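You operate a simulated robot arm through the tools that you are given. There is no shell and no other tool.

The job below is to be done with a simulated robot arm. You get a single attempt, and the scene is never put back.

## Task
Send tray 2 to the out lane, call tray 3 from the tip and raise the tray stop.

The check looks at the end state, three seconds after you hand in, the way a careful person would. Anything else that was tipped, shoved, dropped, spilled or broken makes it a failure.

## Robot
A 7-joint arm with a two-finger parallel gripper, fixed in place. Base frame: the origin is on the floor under the middle of its stand, x ahead of it, y to its left, z up. Lengths are in m, angles in rad, forces in N, time in s.
It reaches about 0.966 m from its shoulder. Its first joint turns from -2.897 to 2.897 rad. Payload 3.43 kg.
The tool frame sits at the grasp point between the pads (the TCP): z along the fingers, y along the line on which they close. The tips reach 0.03 m beyond it. Largest opening 0.094 m; finger width 0.028, thickness 0.01; the body of the gripper, 0.05 by 0.096 m, starts 0.055 m behind the TCP.
Orientation is that of the tool frame in the base frame, as a unit quaternion [x, y, z, w]. With the fingers straight down and closing along the base's y, the tool's x points along the base's -x, its y along +y and its z along -z.

## Interface
- The arm moves only by the tool nudge_tool. Its argument "targets" is one flat list of numbers, 6 for each row, row after row: the shift along the base's x, y, z in m, then the turn, a rotation vector about the base's x, y, z in rad. In form: [x, y, z, ax, ay, az, x, y, z, ax, ay, az, ...]. A call has 1 to 20 rows; each row is the pose to reach, as a shift and turn from the pose commanded when the call began. "jaw" is the closure, from 0 (fully open) to 1 (shut), set as the call begins (left out, the last holds). Each row takes 0.2 s and may step no farther than 0.05 m and 0.15 rad from the row before; otherwise, or with a gripper value out of range, the whole call is refused. Where a pose cannot be reached the arm comes as near as it can. A force on the tool above 40 N (or 10 N above the force at the start of the call, whichever is more), or a blocked arm, ends the call early, and 0.2 s more pass. The fingers move at their own pace (about 0.045 m/s each) and stop on an object; they squeeze with about 27 N. The grip force told is the motor's: it shows also when the fingers shut on nothing. Time passes only in rows, and 0.2 s behind the last, so rows that repeat a pose let the fingers close. It gives the time, the measured TCP pose, the force on the tool (base axes), the opening and the grip force at its end, in the units of the frame above (readings bear some noise), with the torque about the TCP (base axes, N m) and any sound that the robot's microphone picked up.
- Cameras (640 x 400 px; columns grow to the right, rows downward): "scene" is fixed at [0.0528, -0.648, 1.9052]; the picture's right is [0.46, -0.89, 0.00], its down [-0.76, -0.40, -0.52] and it looks along [0.46, 0.24, -0.85] (base axes); focal length 326 px, centre (320, 200). "wrist" rides on the gripper at [0.076, 0.014, -0.103] in the tool frame; the picture's right is [-0.18, 0.98, 0.00], its down [-0.75, -0.14, -0.64] and it looks along [-0.63, -0.12, 0.77] (tool axes); focal length 243 px, centre (320, 200). There is no depth. A picture from a camera that has moved, and an enlarged one, comes with that camera's place and axes in the base frame and with its lens.
- camera(camera): a new picture of that camera. The clock stands still meanwhile.
- slide_trunk(by): slides the trunk up (or, below 0, down) by that many m; the arm rides with it, the base frame stays. It gives what a move gives, with no picture.
- enlarge(camera, box): a new picture of the part [left, top, right, bottom] of that camera's present view, enlarged. The clock stands still meanwhile.
- job_done(): hands the job in; it is judged then, once.

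Nothing tells you positions but the pictures and the camera data. Unless the task says otherwise, let go and move clear before handing in.

The tools are called after "Emit:" as a command line: name --argument value ..., lists and objects as JSON in quotes. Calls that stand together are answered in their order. nudge_tool: Moves the arm, as the interface text tells. Its arguments: {"type":"object","properties":{"targets":{"type":"array","items":{"type":"number"}},"jaw":{"type":"number"}},"required":["targets"]} The other tools are called the same way: slide_trunk (by) moves the trunk up or down; camera (camera) takes a picture; enlarge (camera, box) takes an enlarged picture of a part of a camera's view; job_done () hands the job in.

At the start:

```text
clock: 0.0
tool_pos: [0.3335, -0.3859, 1.4546]
tool_rot: [0.0, 1.0, 0.0, 0.0]
wrist_force: [0.0, -0.3, -0.5]
torque: [-0.02, 0.01, -0.01]
gripper_width: 0.0941
grasp_force: 0.1
trunk travel left (down, up): [-0.425, 0.065]
```

scene: 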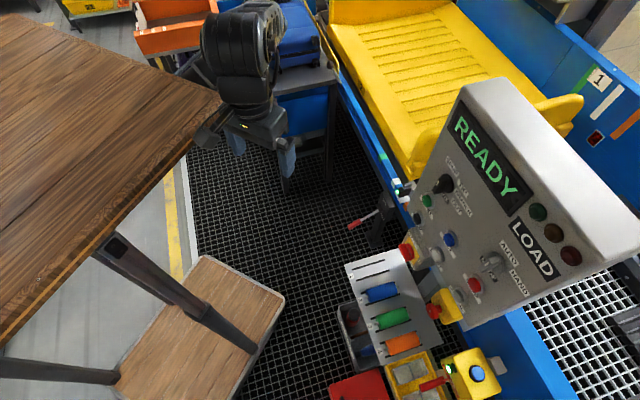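
wrist: 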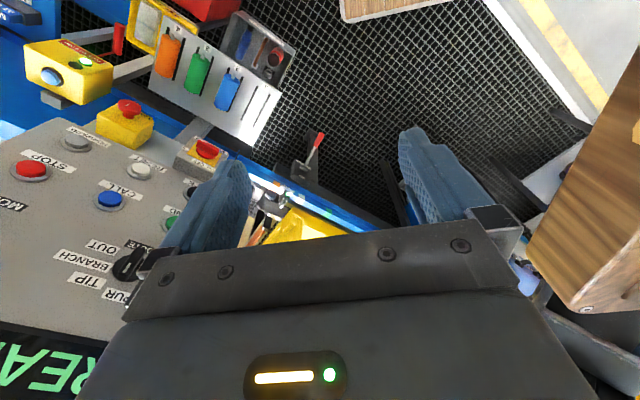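

I see a slanted control panel with a selector knob, colored buttons and a READY/LOAD display, plus a lever with a red handle and several tag holders. I'll take enlarged views to read the labels before moving.

Emit:
enlarge --camera "scene" --box '[380, 70, 640, 330]'

Emit:
enlarge --camera "scene" --box '[320, 170, 520, 400]'

Emit:
enlarge --camera "wrist" --box '[0, 0, 320, 200]'

Emit:
enlarge --camera "wrist" --box '[0, 110, 260, 400]'

Emit:
enlarge --camera "scene" --box '[320, 0, 640, 200]'

```text
1.54 times, centred on (510, 200) of scene
camera zoom: at [0.0528, -0.648, 1.9052], right [0.46, -0.89, 0.0], down [-0.76, -0.4, -0.52], along [0.46, 0.24, -0.85], focal length 501 px, centre (28, 200)
```

zoom: 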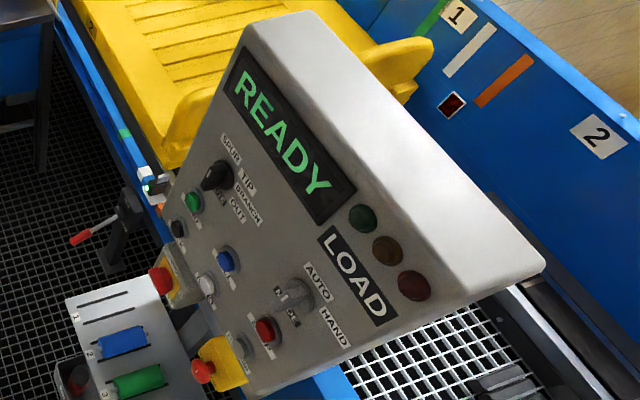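

```text
1.74 times, centred on (420, 285) of scene
camera zoom: at [0.0528, -0.648, 1.9052], right [0.46, -0.89, 0.0], down [-0.76, -0.4, -0.52], along [0.46, 0.24, -0.85], focal length 566 px, centre (146, 52)
```

zoom: 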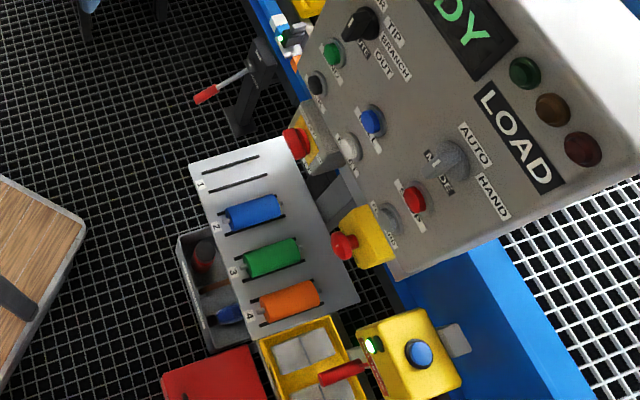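

```text
2.00 times, centred on (160, 100) of wrist
camera zoom: at [0.2573, -0.3701, 1.5573], right [0.18, 0.98, 0.0], down [0.75, -0.14, 0.64], along [0.63, -0.12, -0.77], focal length 485 px, centre (640, 400)
```

zoom: 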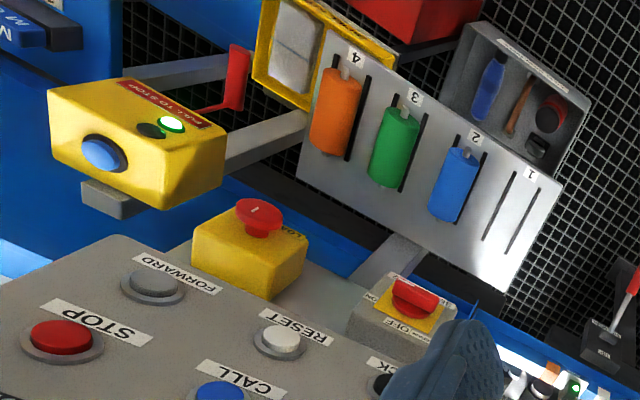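

```text
1.38 times, centred on (130, 255) of wrist
camera zoom: at [0.2573, -0.3701, 1.5573], right [0.18, 0.98, 0.0], down [0.75, -0.14, 0.64], along [0.63, -0.12, -0.77], focal length 335 px, centre (582, 124)
```

zoom: 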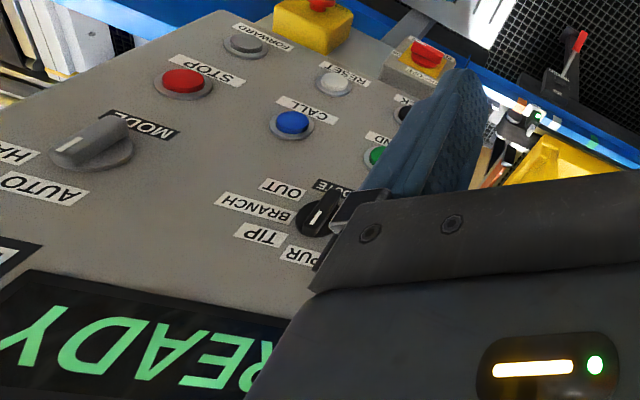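

```text
2.00 times, centred on (480, 100) of scene
camera zoom: at [0.0528, -0.648, 1.9052], right [0.46, -0.89, 0.0], down [-0.76, -0.4, -0.52], along [0.46, 0.24, -0.85], focal length 651 px, centre (0, 400)
```

zoom: 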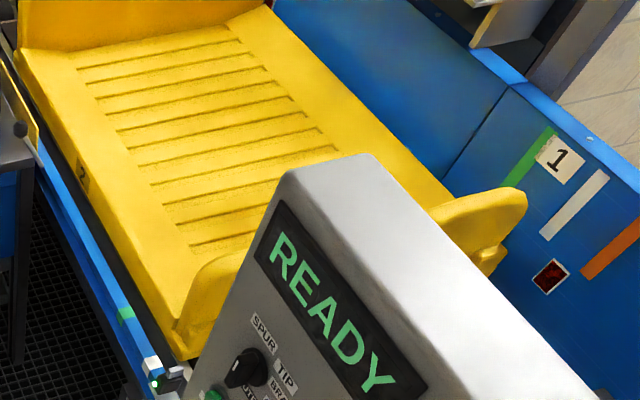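

The panel carries a ROUTE selector, SEND, ACK, CALL, RESET, STOP, FORWARD and a MODE selector. A lever with a red handle sits lower to the left. I'll zoom further to read the labels and see where the knobs are pointing.

Emit:
enlarge --camera "scene" --box '[320, 170, 420, 260]'

Emit:
enlarge --camera "scene" --box '[400, 150, 500, 250]'

Emit:
enlarge --camera "scene" --box '[400, 230, 530, 330]'

Emit:
enlarge --camera "scene" --box '[320, 320, 520, 400]'

Emit:
enlarge --camera "wrist" --box '[240, 100, 400, 240]'

Emit:
enlarge --camera "scene" --box '[100, 0, 360, 200]'

```text
4.44 times, centred on (370, 215) of scene
camera zoom: at [0.0528, -0.648, 1.9052], right [0.46, -0.89, 0.0], down [-0.76, -0.4, -0.52], along [0.46, 0.24, -0.85], focal length 1447 px, centre (98, 133)
```

zoom: 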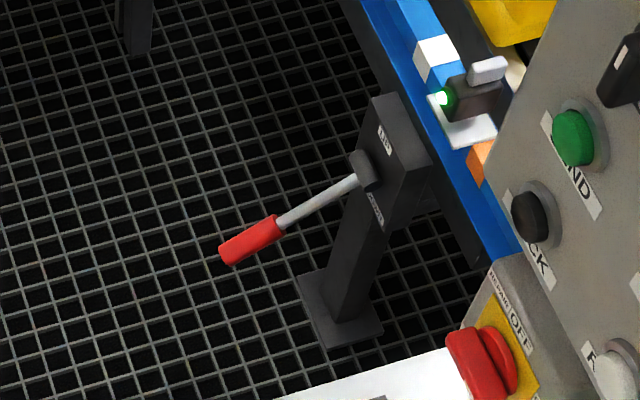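

```text
4.00 times, centred on (450, 200) of scene
camera zoom: at [0.0528, -0.648, 1.9052], right [0.46, -0.89, 0.0], down [-0.76, -0.4, -0.52], along [0.46, 0.24, -0.85], focal length 1302 px, centre (-200, 200)
```

zoom: 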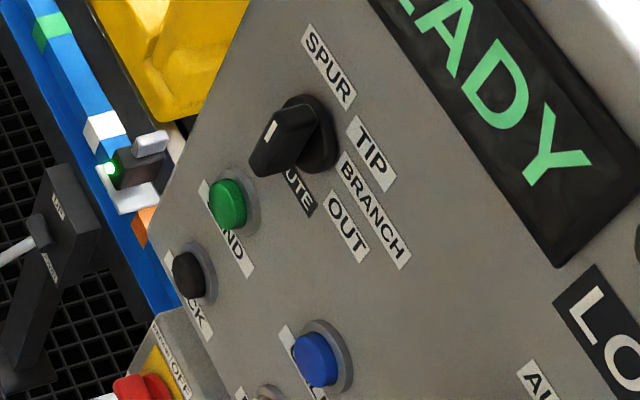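

```text
4.00 times, centred on (465, 280) of scene
camera zoom: at [0.0528, -0.648, 1.9052], right [0.46, -0.89, 0.0], down [-0.76, -0.4, -0.52], along [0.46, 0.24, -0.85], focal length 1302 px, centre (-260, -120)
```

zoom: 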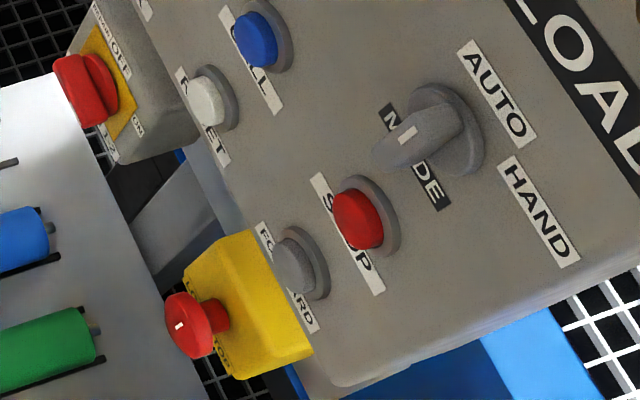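

```text
3.20 times, centred on (420, 360) of scene
camera zoom: at [0.0528, -0.648, 1.9052], right [0.46, -0.89, 0.0], down [-0.76, -0.4, -0.52], along [0.46, 0.24, -0.85], focal length 1042 px, centre (0, -312)
```

zoom: 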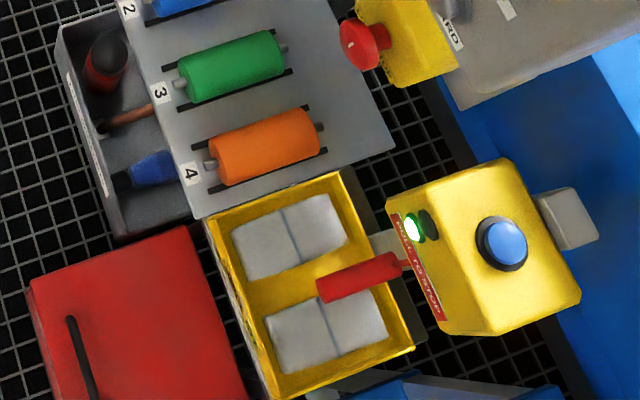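

```text
2.86 times, centred on (320, 170) of wrist
camera zoom: at [0.2573, -0.3701, 1.5573], right [0.18, 0.98, 0.0], down [0.75, -0.14, 0.64], along [0.63, -0.12, -0.77], focal length 693 px, centre (320, 286)
```

zoom: 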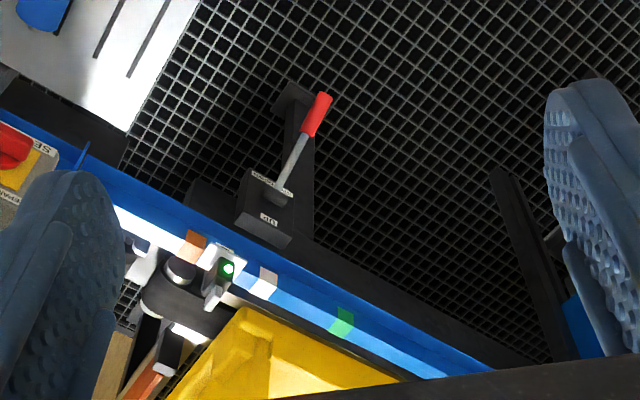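

```text
2.00 times, centred on (230, 100) of scene
camera zoom: at [0.0528, -0.648, 1.9052], right [0.46, -0.89, 0.0], down [-0.76, -0.4, -0.52], along [0.46, 0.24, -0.85], focal length 651 px, centre (500, 400)
```

zoom: 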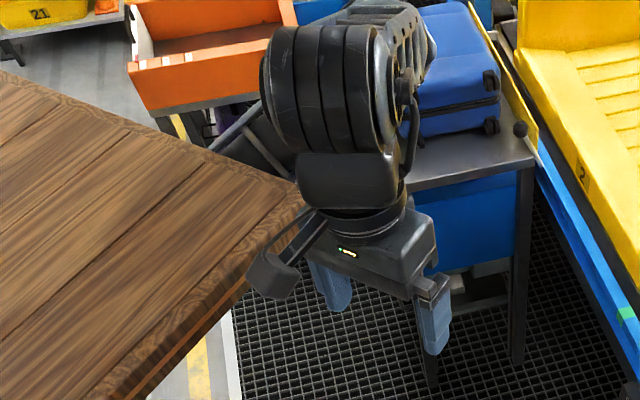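

The routing selector, SEND and CALL sit on a near-vertical panel near (0.45, -0.76, 1.25) that faces the robot, and the tray-stop lever post is lower down. I'll turn the wrist camera toward the panel for a straighter view of the knobs.

Emit:
nudge_tool --targets '[-0.02, -0.02, 0.0, 0, 0, -0.15, -0.04, -0.04, 0.0, 0, 0, -0.3, -0.06, -0.06, 0.0, 0, 0, -0.45, -0.08, -0.07, 0.0, 0, 0, -0.6, -0.08, -0.07, 0.0, 0, 0, -0.75]' --jaw 0

Emit:
camera --camera "wrist"

Emit:
camera --camera "scene"

```text
clock: 1.2
tool_pos: [0.2529, -0.4584, 1.455]
tool_rot: [0.368, 0.93, 0.0, 0.0]
wrist_force: [0.5, 0.0, 0.2]
torque: [0.03, 0.0, 0.01]
gripper_width: 0.0939
grasp_force: 0.1
trunk travel left (down, up): [-0.425, 0.065]
```

```text
taken
camera wrist: at [0.2067, -0.3931, 1.5583], right [0.81, 0.59, 0.0], down [0.45, -0.62, 0.64], along [0.38, -0.52, -0.77], focal length 243 px, centre (320, 200)
```

wrist: 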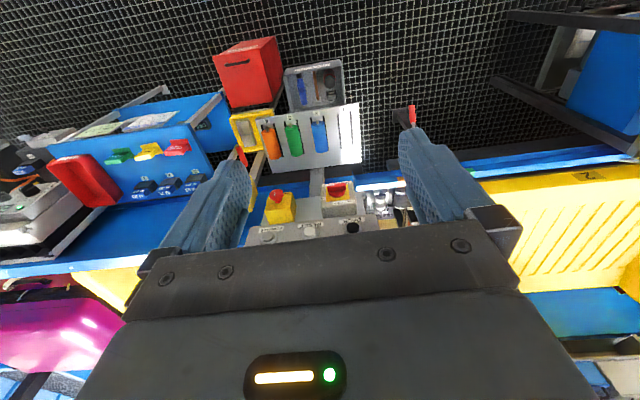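

```text
taken
```

scene: 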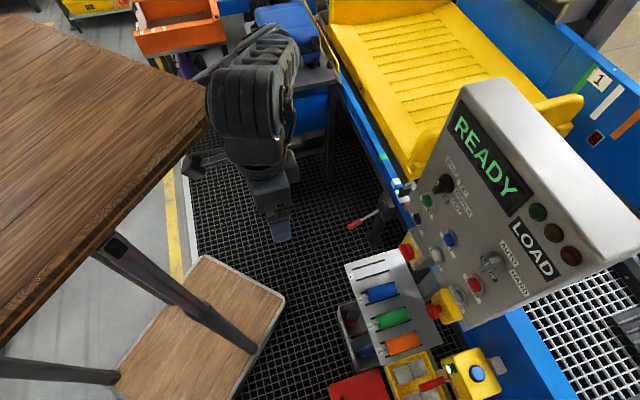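

The hand hides the lower half of the wrist image. I'll tilt the tool up toward the panel so the panel falls in the unobstructed part.

Emit:
nudge_tool --targets '[0.0, -0.01, 0.0, -0.1026, -0.1093, 0, 0.01, -0.02, 0.0, -0.2052, -0.2187, 0, 0.02, -0.03, 0.0, -0.3078, -0.328, 0, 0.03, -0.04, 0.0, -0.4104, -0.4374, 0, 0.03, -0.04, 0.0, -0.513, -0.5467, 0]' --jaw 0

Emit:
camera --camera "wrist"

Emit:
camera --camera "scene"

```text
clock: 2.4
tool_pos: [0.2916, -0.5006, 1.4421]
tool_rot: [0.341, 0.874, -0.13, 0.32]
wrist_force: [-0.3, -0.1, -0.7]
torque: [-0.02, 0.01, -0.01]
gripper_width: 0.0937
grasp_force: 0.0
trunk travel left (down, up): [-0.425, 0.065]
```

```text
taken
camera wrist: at [0.2101, -0.4034, 1.4704], right [0.77, 0.63, 0.11], down [0.03, -0.21, 0.98], along [0.64, -0.75, -0.17], focal length 243 px, centre (320, 200)
```

wrist: 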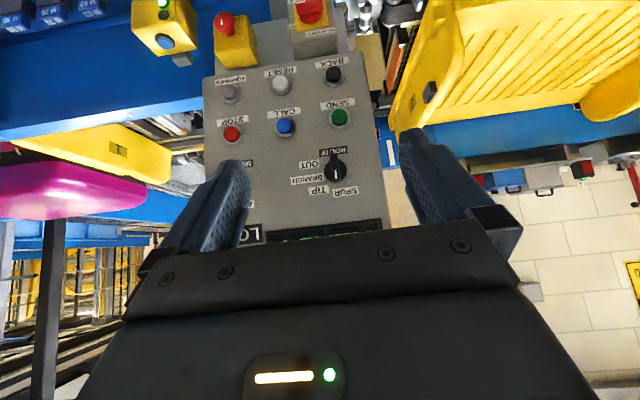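

```text
taken
```

scene: 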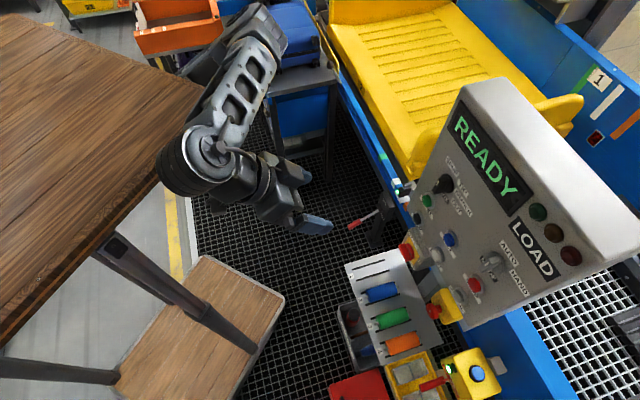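

Now I can see the panel nearly face-on, upside down in the picture. I'll zoom in to read the ROUTE pointer and the labels.

Emit:
enlarge --camera "wrist" --box '[280, 130, 380, 220]'

Emit:
enlarge --camera "wrist" --box '[190, 50, 390, 240]'

Emit:
enlarge --camera "wrist" --box '[190, 0, 390, 100]'

```text
4.44 times, centred on (330, 175) of wrist
camera zoom: at [0.2101, -0.4034, 1.4704], right [0.77, 0.63, 0.11], down [0.03, -0.21, 0.98], along [0.64, -0.75, -0.17], focal length 1078 px, centre (276, 311)
```

zoom: 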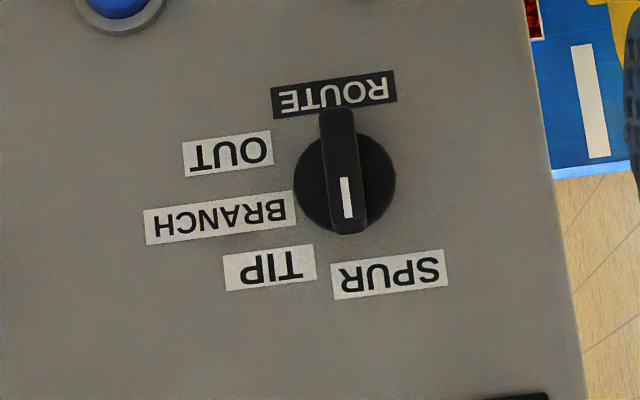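

```text
2.11 times, centred on (290, 145) of wrist
camera zoom: at [0.2101, -0.4034, 1.4704], right [0.77, 0.63, 0.11], down [0.03, -0.21, 0.98], along [0.64, -0.75, -0.17], focal length 511 px, centre (383, 316)
```

zoom: 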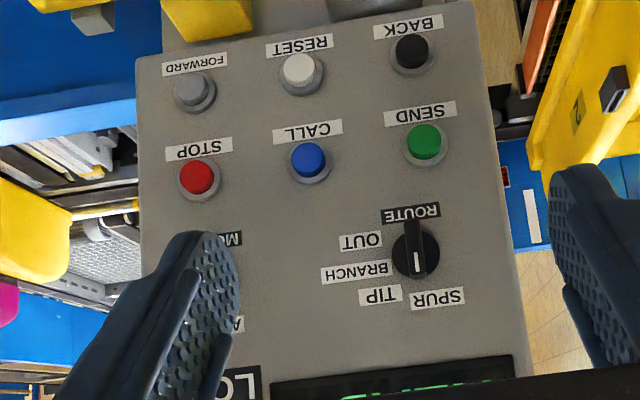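

```text
3.20 times, centred on (290, 50) of wrist
camera zoom: at [0.2101, -0.4034, 1.4704], right [0.77, 0.63, 0.11], down [0.03, -0.21, 0.98], along [0.64, -0.75, -0.17], focal length 776 px, centre (416, 680)
```

zoom: 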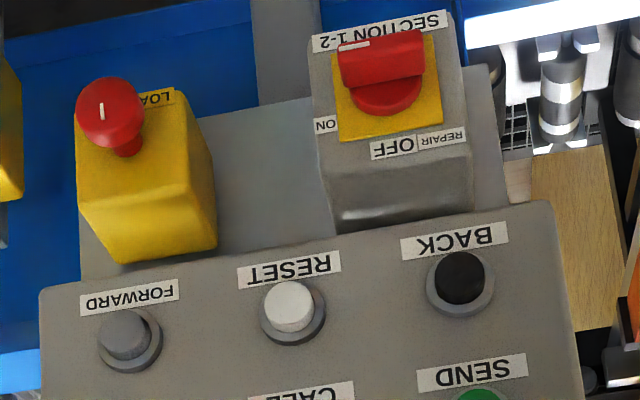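

The ROUTE pointer is at SPUR, and BACK, SEND, CALL, RESET, STOP and FORWARD are all readable. Next I'll check the isolator box, the other fixtures on the left, and the MODE knob.

Emit:
enlarge --camera "wrist" --box '[280, 0, 360, 60]'

Emit:
enlarge --camera "wrist" --box '[0, 0, 260, 160]'

Emit:
enlarge --camera "wrist" --box '[380, 0, 640, 200]'

Emit:
enlarge --camera "scene" --box '[390, 225, 430, 275]'

Emit:
enlarge --camera "scene" --box '[340, 180, 420, 250]'

```text
6.67 times, centred on (320, 30) of wrist
camera zoom: at [0.2101, -0.4034, 1.4704], right [0.77, 0.63, 0.11], down [0.03, -0.21, 0.98], along [0.64, -0.75, -0.17], focal length 1618 px, centre (320, 1333)
```

zoom: 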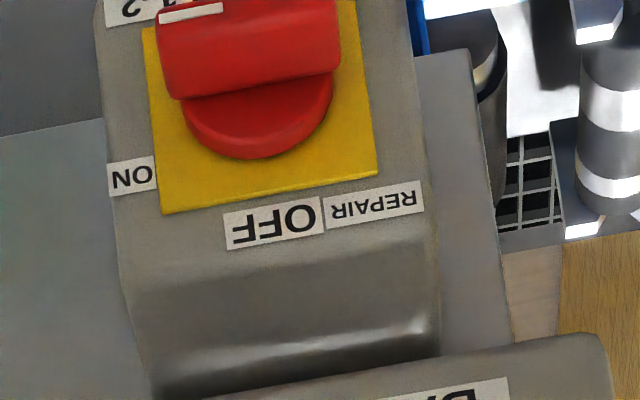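

```text
2.46 times, centred on (130, 80) of wrist
camera zoom: at [0.2101, -0.4034, 1.4704], right [0.77, 0.63, 0.11], down [0.03, -0.21, 0.98], along [0.64, -0.75, -0.17], focal length 597 px, centre (788, 495)
```

zoom: 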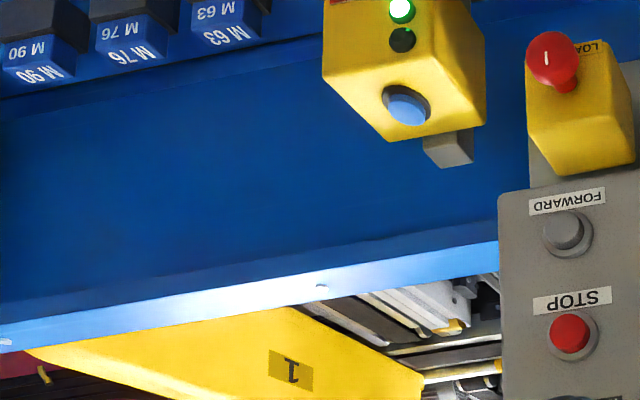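

```text
2.00 times, centred on (510, 100) of wrist
camera zoom: at [0.2101, -0.4034, 1.4704], right [0.77, 0.63, 0.11], down [0.03, -0.21, 0.98], along [0.64, -0.75, -0.17], focal length 485 px, centre (-60, 400)
```

zoom: 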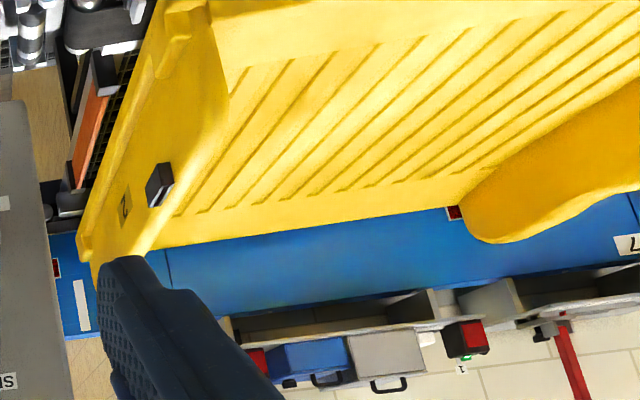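

```text
8.00 times, centred on (410, 250) of scene
camera zoom: at [0.0528, -0.648, 1.9052], right [0.46, -0.89, 0.0], down [-0.76, -0.4, -0.52], along [0.46, 0.24, -0.85], focal length 2604 px, centre (-400, -200)
```

zoom: 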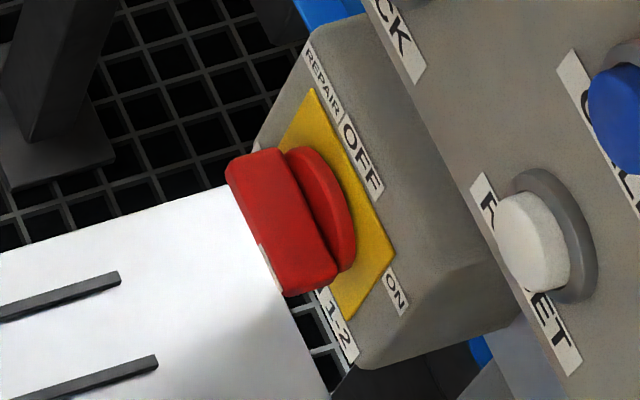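

```text
5.71 times, centred on (380, 215) of scene
camera zoom: at [0.0528, -0.648, 1.9052], right [0.46, -0.89, 0.0], down [-0.76, -0.4, -0.52], along [0.46, 0.24, -0.85], focal length 1860 px, centre (-23, 114)
```

zoom: 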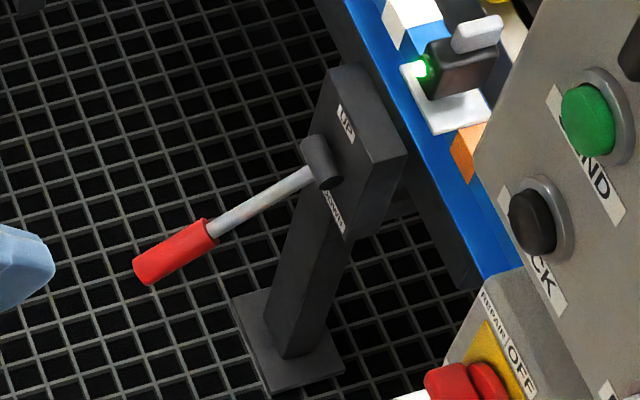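

The isolator is ON and the tray-stop lever points down toward me, at roughly (0.72, -0.45, 0.53) with its pivot near (0.815, -0.55, 0.65). I need to know where the arm's links and the wooden table are before planning moves.

Emit:
enlarge --camera "scene" --box '[100, 0, 340, 260]'

Emit:
enlarge --camera "scene" --box '[0, 180, 300, 400]'

```text
1.54 times, centred on (220, 130) of scene
camera zoom: at [0.0528, -0.648, 1.9052], right [0.46, -0.89, 0.0], down [-0.76, -0.4, -0.52], along [0.46, 0.24, -0.85], focal length 501 px, centre (474, 308)
```

zoom: 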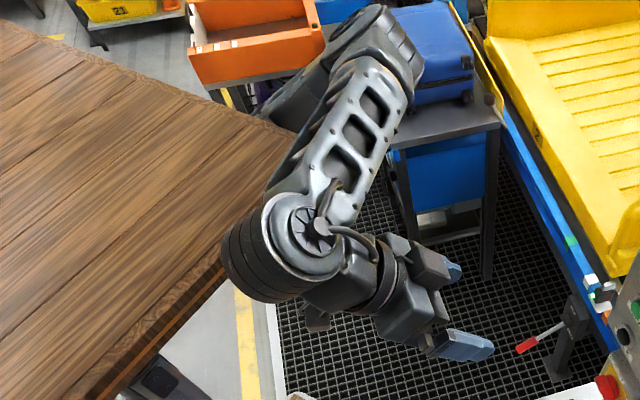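

```text
1.82 times, centred on (150, 290) of scene
camera zoom: at [0.0528, -0.648, 1.9052], right [0.46, -0.89, 0.0], down [-0.76, -0.4, -0.52], along [0.46, 0.24, -0.85], focal length 592 px, centre (629, 36)
```

zoom: 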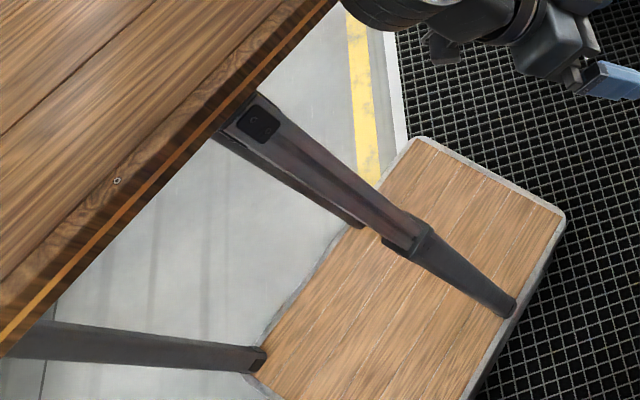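

The panel is near-vertical and faces along (-0.72, 0.69, 0). SEND is at about (0.525, -0.689, 1.246), CALL at (0.451, -0.765, 1.243), and the ROUTE knob is on an axis near (0.514, -0.708, 1.347). I'll bring the tool level and in front of the ROUTE knob, still well short of it.

Emit:
nudge_tool --targets '[0.02, -0.02, -0.015, -0.0937, -0.0999, 0, 0.04, -0.04, -0.03, -0.1874, -0.1997, 0, 0.06, -0.06, -0.05, -0.2811, -0.2996, 0, 0.06, -0.06, -0.05, -0.2811, -0.2996, 0]' --jaw 0

Emit:
camera --camera "scene"

Emit:
camera --camera "wrist"

```text
clock: 3.4
tool_pos: [0.3483, -0.5596, 1.3848]
tool_rot: [0.309, 0.79, -0.198, 0.491]
wrist_force: [0.5, 0.3, 0.6]
torque: [0.03, 0.0, 0.03]
gripper_width: 0.0938
grasp_force: 0.2
trunk travel left (down, up): [-0.425, 0.065]
```

```text
taken
```

scene: 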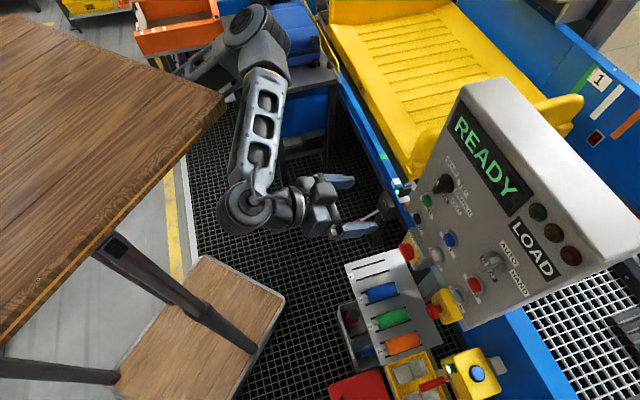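

```text
taken
camera wrist: at [0.2668, -0.4616, 1.3616], right [0.73, 0.66, 0.16], down [-0.27, 0.07, 0.96], along [0.63, -0.74, 0.23], focal length 243 px, centre (320, 200)
```

wrist: 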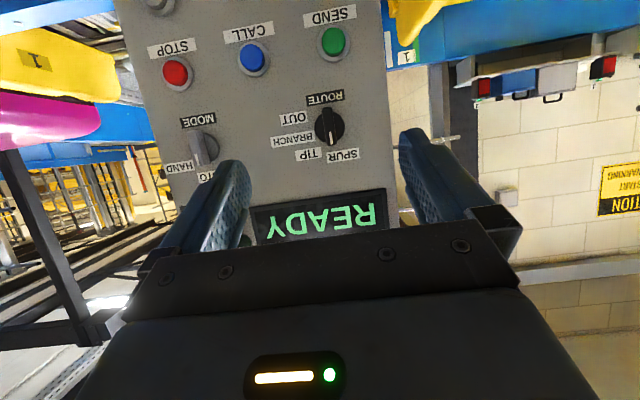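

The tool is levelling well, and both knobs are visible. I'll zoom in to confirm the MODE and ROUTE settings and to refine positions.

Emit:
enlarge --camera "wrist" --box '[150, 90, 250, 200]'

Emit:
enlarge --camera "wrist" --box '[260, 80, 380, 170]'

Emit:
enlarge --camera "wrist" --box '[380, 0, 640, 230]'

```text
3.64 times, centred on (200, 145) of wrist
camera zoom: at [0.2668, -0.4616, 1.3616], right [0.73, 0.66, 0.16], down [-0.27, 0.07, 0.96], along [0.63, -0.74, 0.23], focal length 882 px, centre (756, 400)
```

zoom: 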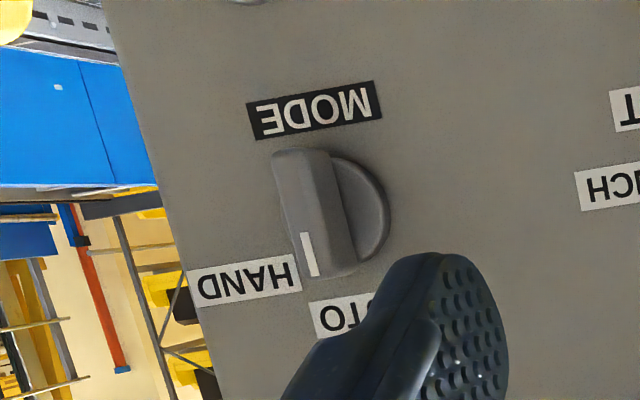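

```text
4.44 times, centred on (320, 125) of wrist
camera zoom: at [0.2668, -0.4616, 1.3616], right [0.73, 0.66, 0.16], down [-0.27, 0.07, 0.96], along [0.63, -0.74, 0.23], focal length 1078 px, centre (320, 533)
```

zoom: 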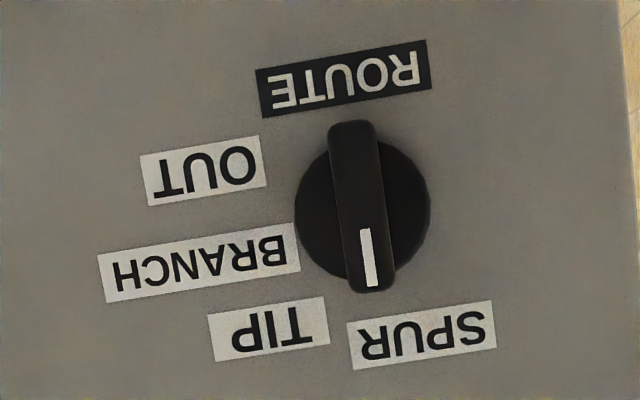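

```text
1.74 times, centred on (510, 115) of wrist
camera zoom: at [0.2668, -0.4616, 1.3616], right [0.73, 0.66, 0.16], down [-0.27, 0.07, 0.96], along [0.63, -0.74, 0.23], focal length 422 px, centre (-10, 348)
```

zoom: 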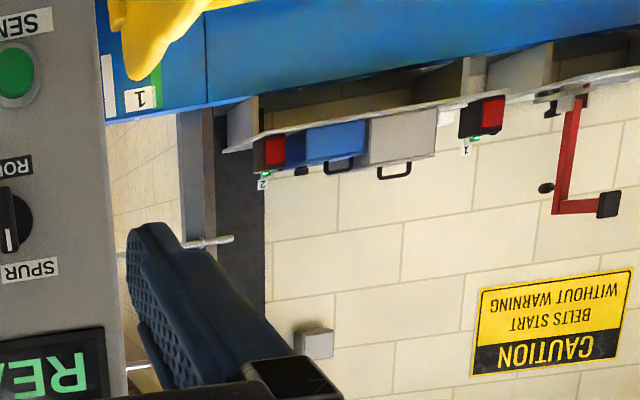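

MODE points straight up at AUTO and ROUTE at SPUR. I'll finish levelling the tool and then check how accurately the arm tracks the command.

Emit:
nudge_tool --targets '[0.0, 0.0, 0.0, -0.0937, -0.0999, 0, 0.0, 0.0, 0.0, -0.1874, -0.1997, 0, 0.0, 0.0, 0.0, -0.2804, -0.299, 0, 0.0, 0.0, 0.0, -0.2804, -0.299, 0, 0.0, 0.0, 0.0, -0.2804, -0.299, 0]' --jaw 0

Emit:
camera --camera "scene"

Emit:
camera --camera "wrist"

```text
clock: 4.6
tool_pos: [0.3499, -0.5619, 1.3836]
tool_rot: [0.266, 0.673, -0.255, 0.641]
wrist_force: [-0.6, 0.4, 0.1]
torque: [0.0, -0.01, 0.02]
gripper_width: 0.0943
grasp_force: 0.1
out of reach, approached as far as the arm can: row 3, 4, 5
trunk travel left (down, up): [-0.425, 0.065]
```

```text
taken
```

scene: 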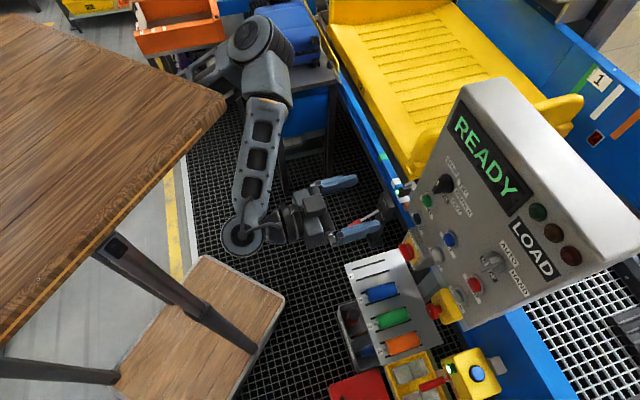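

```text
taken
camera wrist: at [0.2828, -0.4783, 1.3133], right [0.68, 0.71, 0.18], down [-0.54, 0.31, 0.78], along [0.5, -0.63, 0.59], focal length 243 px, centre (320, 200)
```

wrist: 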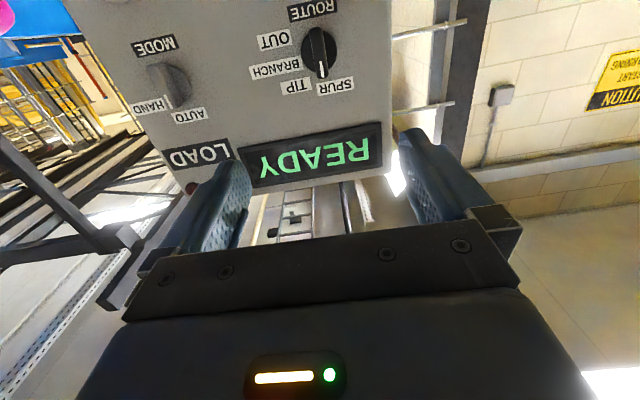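

The tool is now level, but the arm reports it is near its limit at this height. Lowering the trunk should bring the shoulder closer to panel height, so I'll try a small slide first and check the scene.

Emit:
slide_trunk --by -0.1

Emit:
camera --camera "scene"

```text
clock: 5.9
tool_pos: [0.3487, -0.5641, 1.2838]
tool_rot: [0.269, 0.673, -0.254, 0.641]
wrist_force: [-0.2, 1.0, -0.2]
torque: [-0.02, 0.0, 0.0]
gripper_width: 0.0943
grasp_force: 0.1
trunk travel left (down, up): [-0.325, 0.165]
```

```text
taken
```

scene: 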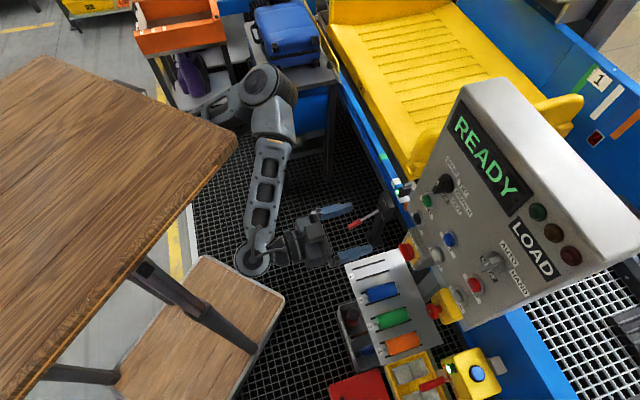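

The tabletop carries the arm, so they move together. I'll move toward the pre-grasp point in front of ROUTE and see whether the reach warning clears.

Emit:
nudge_tool --targets '[0.02, -0.018, 0.02, 0, 0, 0, 0.04, -0.036, 0.04, 0, 0, 0, 0.06, -0.05, 0.05, 0, 0, 0, 0.06, -0.05, 0.05, 0, 0, 0]' --jaw 0

Emit:
camera --camera "wrist"

Emit:
camera --camera "scene"

```text
clock: 7.1
tool_pos: [0.4106, -0.6169, 1.3276]
tool_rot: [0.27, 0.675, -0.255, 0.638]
wrist_force: [0.0, 0.1, -0.5]
torque: [-0.01, -0.01, 0.01]
gripper_width: 0.094
grasp_force: 0.1
trunk travel left (down, up): [-0.325, 0.165]
stopped in row 4: the arm was blocked; the commanded pose is now the measured one
```

```text
taken
camera wrist: at [0.3433, -0.5297, 1.2565], right [0.68, 0.71, 0.18], down [-0.53, 0.31, 0.79], along [0.5, -0.64, 0.59], focal length 243 px, centre (320, 200)
```

wrist: 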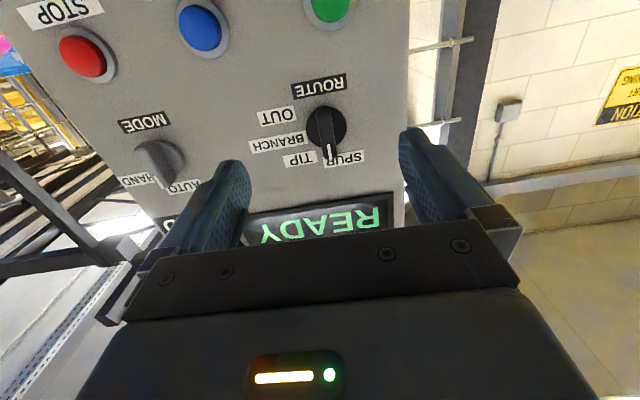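

```text
taken
```

scene: 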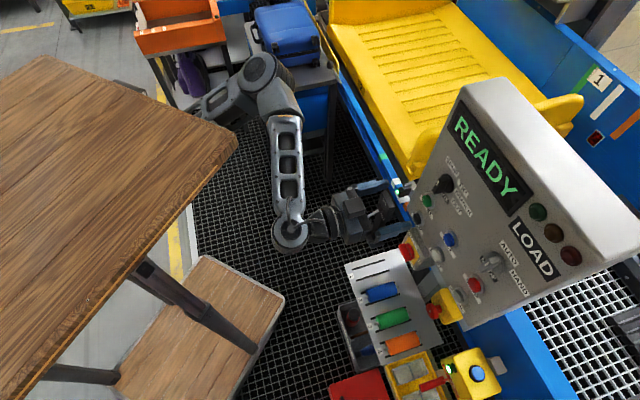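

The move was blocked with no force at the wrist, so something upstream may be touching. I'll look closely at the upper arm near the tabletop corner.

Emit:
enlarge --camera "scene" --box '[160, 30, 320, 160]'

Emit:
enlarge --camera "scene" --box '[240, 150, 420, 270]'

```text
3.08 times, centred on (240, 95) of scene
camera zoom: at [0.0528, -0.648, 1.9052], right [0.46, -0.89, 0.0], down [-0.76, -0.4, -0.52], along [0.46, 0.24, -0.85], focal length 1002 px, centre (566, 523)
```

zoom: 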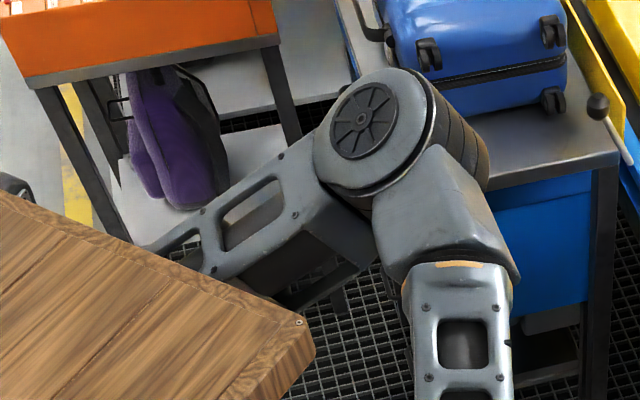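

```text
3.33 times, centred on (330, 210) of scene
camera zoom: at [0.0528, -0.648, 1.9052], right [0.46, -0.89, 0.0], down [-0.76, -0.4, -0.52], along [0.46, 0.24, -0.85], focal length 1085 px, centre (287, 167)
```

zoom: 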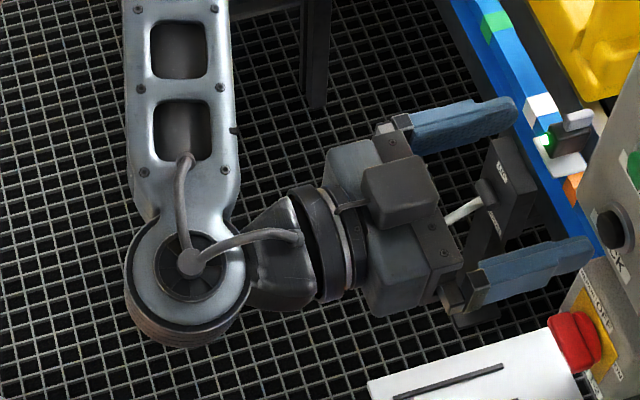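

The upper arm passes right under the tabletop, so reaching high relative to the trunk pushes it against the table. I'll raise the trunk and then lower the tool relative to it.

Emit:
slide_trunk --by 0.16

Emit:
nudge_tool --targets '[0.0, 0.0, -0.04, 0, 0, 0, 0.0, 0.0, -0.08, 0, 0, 0, 0.0, 0.0, -0.12, 0, 0, 0, 0.0, 0.0, -0.145, 0, 0, 0, 0.0, 0.0, -0.145, 0, 0, 0]' --jaw 0

Emit:
camera --camera "scene"

Emit:
camera --camera "wrist"

```text
clock: 9.0
tool_pos: [0.4095, -0.6151, 1.4872]
tool_rot: [0.271, 0.675, -0.256, 0.637]
wrist_force: [-0.3, -0.5, -0.2]
torque: [0.03, 0.0, 0.01]
gripper_width: 0.0941
grasp_force: 0.0
trunk travel left (down, up): [-0.485, 0.005]
```

```text
clock: 10.2
tool_pos: [0.408, -0.6146, 1.3457]
tool_rot: [0.269, 0.673, -0.256, 0.64]
wrist_force: [0.0, -0.7, 0.5]
torque: [0.0, 0.01, 0.0]
gripper_width: 0.0939
grasp_force: 0.0
trunk travel left (down, up): [-0.485, 0.005]
```

```text
taken
```

scene: 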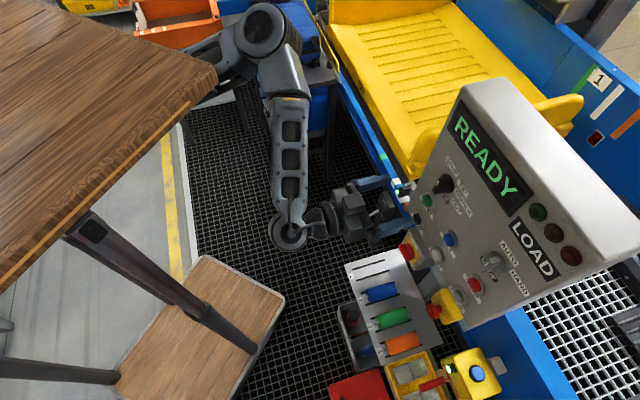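

```text
taken
camera wrist: at [0.3417, -0.529, 1.2744], right [0.68, 0.71, 0.18], down [-0.54, 0.31, 0.78], along [0.5, -0.63, 0.59], focal length 243 px, centre (320, 200)
```

wrist: 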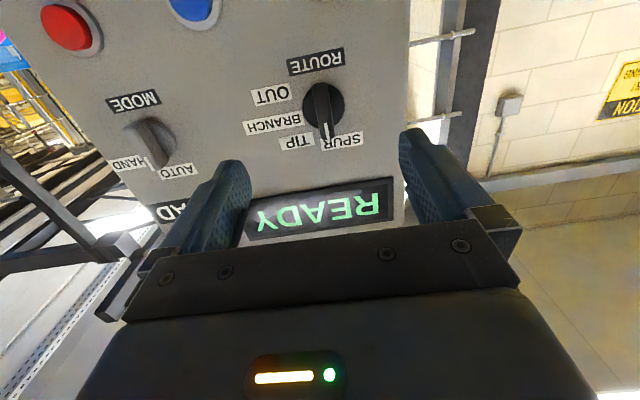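

Tracking is clean now, with only about 3 mm error. The ROUTE knob sits almost straight ahead of the grip, so I'll zoom in to measure the remaining offset.

Emit:
enlarge --camera "wrist" --box '[270, 60, 380, 160]'

Emit:
enlarge --camera "wrist" --box '[100, 80, 260, 220]'

```text
4.00 times, centred on (325, 110) of wrist
camera zoom: at [0.3417, -0.529, 1.2744], right [0.68, 0.71, 0.18], down [-0.54, 0.31, 0.78], along [0.5, -0.63, 0.59], focal length 970 px, centre (300, 560)
```

zoom: 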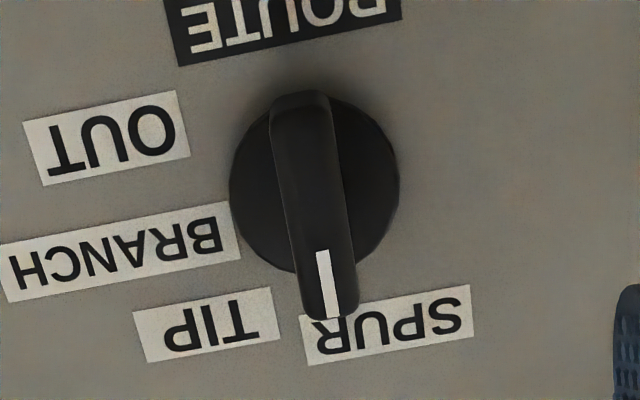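

```text
2.86 times, centred on (180, 150) of wrist
camera zoom: at [0.3417, -0.529, 1.2744], right [0.68, 0.71, 0.18], down [-0.54, 0.31, 0.78], along [0.5, -0.63, 0.59], focal length 693 px, centre (720, 343)
```

zoom: 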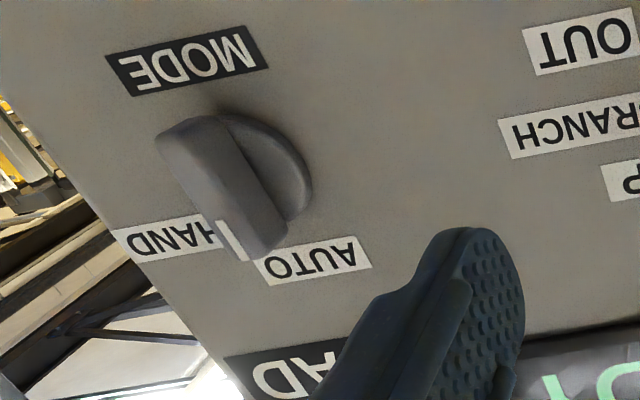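

ROUTE is about 6 mm to the tool's +y side and the tool points about 3° low. I'll correct both, advance partway, and check alignment again.

Emit:
nudge_tool --targets '[0.0045, 0.0047, 0.0, -0.034, -0.036, 0, 0.0265, -0.0163, 0.0, -0.034, -0.036, 0, 0.0445, -0.0333, 0.0, -0.034, -0.036, 0, 0.0445, -0.0333, 0.0, -0.034, -0.036, 0]' --jaw 0

Emit:
camera --camera "wrist"

Emit:
enlarge --camera "wrist" --box '[240, 60, 400, 200]'

Emit:
enlarge --camera "scene" --box '[340, 130, 500, 260]'

```text
clock: 11.2
tool_pos: [0.4543, -0.6491, 1.3454]
tool_rot: [0.263, 0.657, -0.262, 0.656]
wrist_force: [-0.1, 0.3, -0.4]
torque: [-0.01, -0.01, -0.01]
gripper_width: 0.0939
grasp_force: 0.0
trunk travel left (down, up): [-0.485, 0.005]
```

```text
taken
camera wrist: at [0.3907, -0.565, 1.2695], right [0.68, 0.71, 0.18], down [-0.56, 0.34, 0.75], along [0.47, -0.61, 0.63], focal length 243 px, centre (320, 200)
```

wrist: 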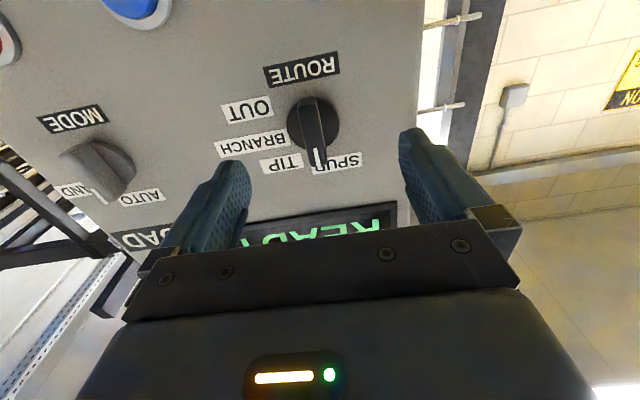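

```text
2.86 times, centred on (320, 130) of wrist
camera zoom: at [0.3907, -0.565, 1.2695], right [0.68, 0.71, 0.18], down [-0.56, 0.34, 0.75], along [0.47, -0.61, 0.63], focal length 693 px, centre (320, 400)
```

zoom: 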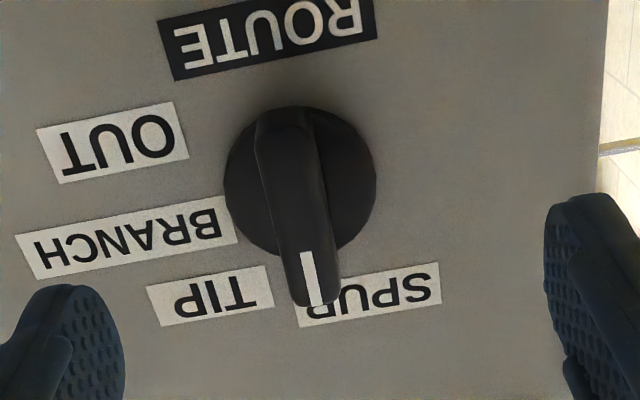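

```text
3.08 times, centred on (420, 195) of scene
camera zoom: at [0.0528, -0.648, 1.9052], right [0.46, -0.89, 0.0], down [-0.76, -0.4, -0.52], along [0.46, 0.24, -0.85], focal length 1002 px, centre (12, 215)
```

zoom: 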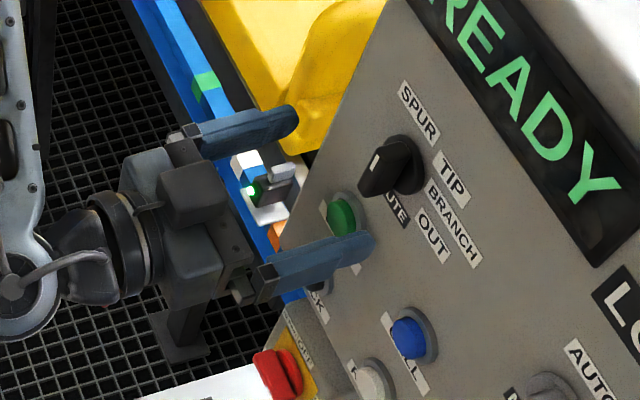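

The grip axis is about 5 mm off toward the tool's +y side. I'll shift that out, advance so the fingertips straddle the bar, and look before closing.

Emit:
nudge_tool --targets '[-0.0035, -0.0036, 0.0, 0, 0, 0, 0.014, -0.0204, 0.0, 0, 0, 0, 0.0305, -0.036, 0.0, 0, 0, 0, 0.0305, -0.036, 0.0, 0, 0, 0]' --jaw 0

Emit:
camera --camera "wrist"

Emit:
enlarge --camera "wrist" --box '[220, 70, 420, 220]'

Emit:
enlarge --camera "scene" --box '[360, 130, 500, 240]'

```text
clock: 12.2
tool_pos: [0.4854, -0.6849, 1.3458]
tool_rot: [0.263, 0.656, -0.262, 0.657]
wrist_force: [1.4, -0.3, 1.1]
torque: [-0.02, 0.0, 0.0]
gripper_width: 0.0942
grasp_force: 0.0
trunk travel left (down, up): [-0.485, 0.005]
```

```text
taken
camera wrist: at [0.4215, -0.6026, 1.2701], right [0.68, 0.71, 0.18], down [-0.56, 0.34, 0.75], along [0.47, -0.61, 0.63], focal length 243 px, centre (320, 200)
```

wrist: 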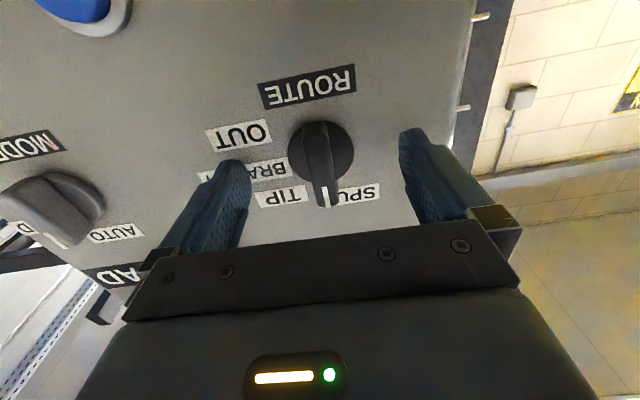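

```text
2.67 times, centred on (320, 145) of wrist
camera zoom: at [0.4215, -0.6026, 1.2701], right [0.68, 0.71, 0.18], down [-0.56, 0.34, 0.75], along [0.47, -0.61, 0.63], focal length 647 px, centre (320, 347)
```

zoom: 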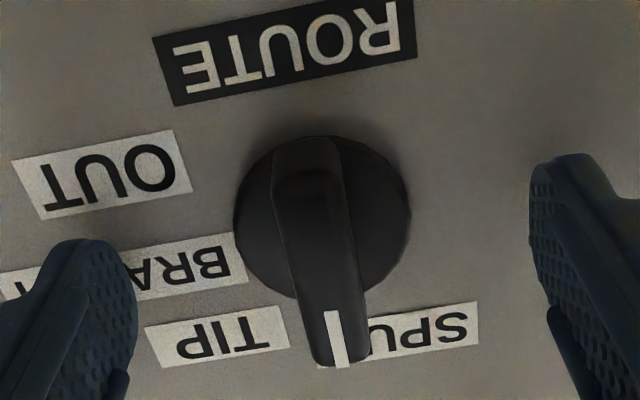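

```text
3.64 times, centred on (430, 185) of scene
camera zoom: at [0.0528, -0.648, 1.9052], right [0.46, -0.89, 0.0], down [-0.76, -0.4, -0.52], along [0.46, 0.24, -0.85], focal length 1184 px, centre (-80, 254)
```

zoom: 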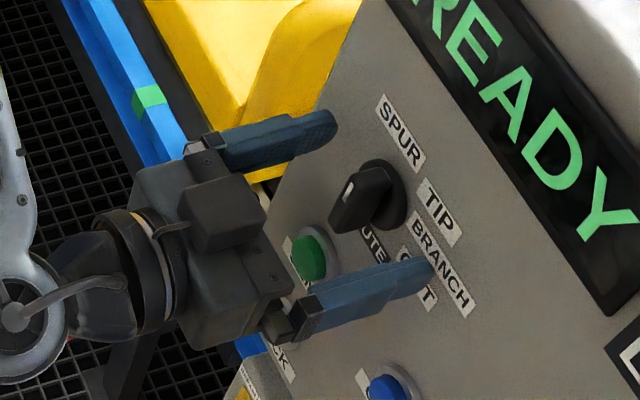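

The fingers straddle the bar evenly and clear the panel. Closing the jaw on the ROUTE bar now.

Emit:
nudge_tool --targets '[0, 0, 0, 0, 0, 0, 0, 0, 0, 0, 0, 0, 0, 0, 0, 0, 0, 0, 0, 0, 0, 0, 0, 0, 0, 0, 0, 0, 0, 0, 0, 0, 0, 0, 0, 0]' --jaw 1

Emit:
camera --camera "wrist"

Emit:
enlarge --camera "scene" --box '[360, 130, 500, 240]'

```text
clock: 13.6
tool_pos: [0.4855, -0.6837, 1.346]
tool_rot: [0.262, 0.657, -0.262, 0.657]
wrist_force: [-1.4, 20.1, -1.1]
torque: [0.08, 0.06, -0.71]
gripper_width: 0.0145
grasp_force: 40.9
trunk travel left (down, up): [-0.485, 0.005]
```

```text
taken
camera wrist: at [0.4213, -0.601, 1.2702], right [0.68, 0.71, 0.18], down [-0.56, 0.34, 0.75], along [0.47, -0.61, 0.63], focal length 243 px, centre (320, 200)
```

wrist: 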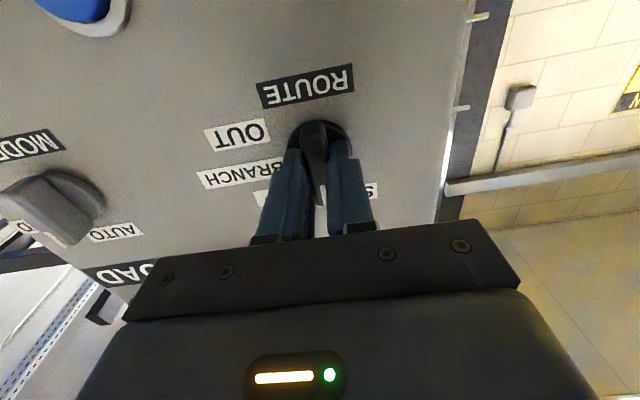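

```text
3.64 times, centred on (430, 185) of scene
camera zoom: at [0.0528, -0.648, 1.9052], right [0.46, -0.89, 0.0], down [-0.76, -0.4, -0.52], along [0.46, 0.24, -0.85], focal length 1184 px, centre (-80, 254)
```

zoom: 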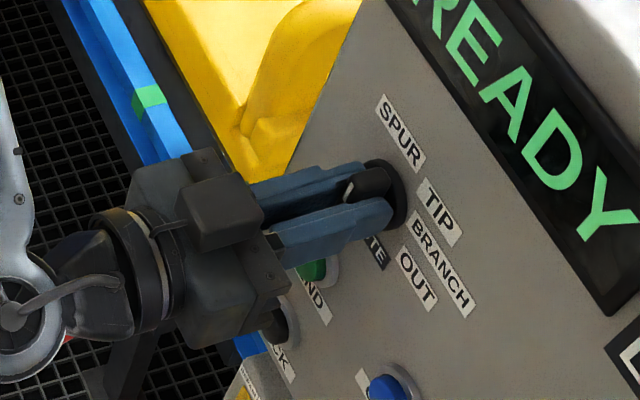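

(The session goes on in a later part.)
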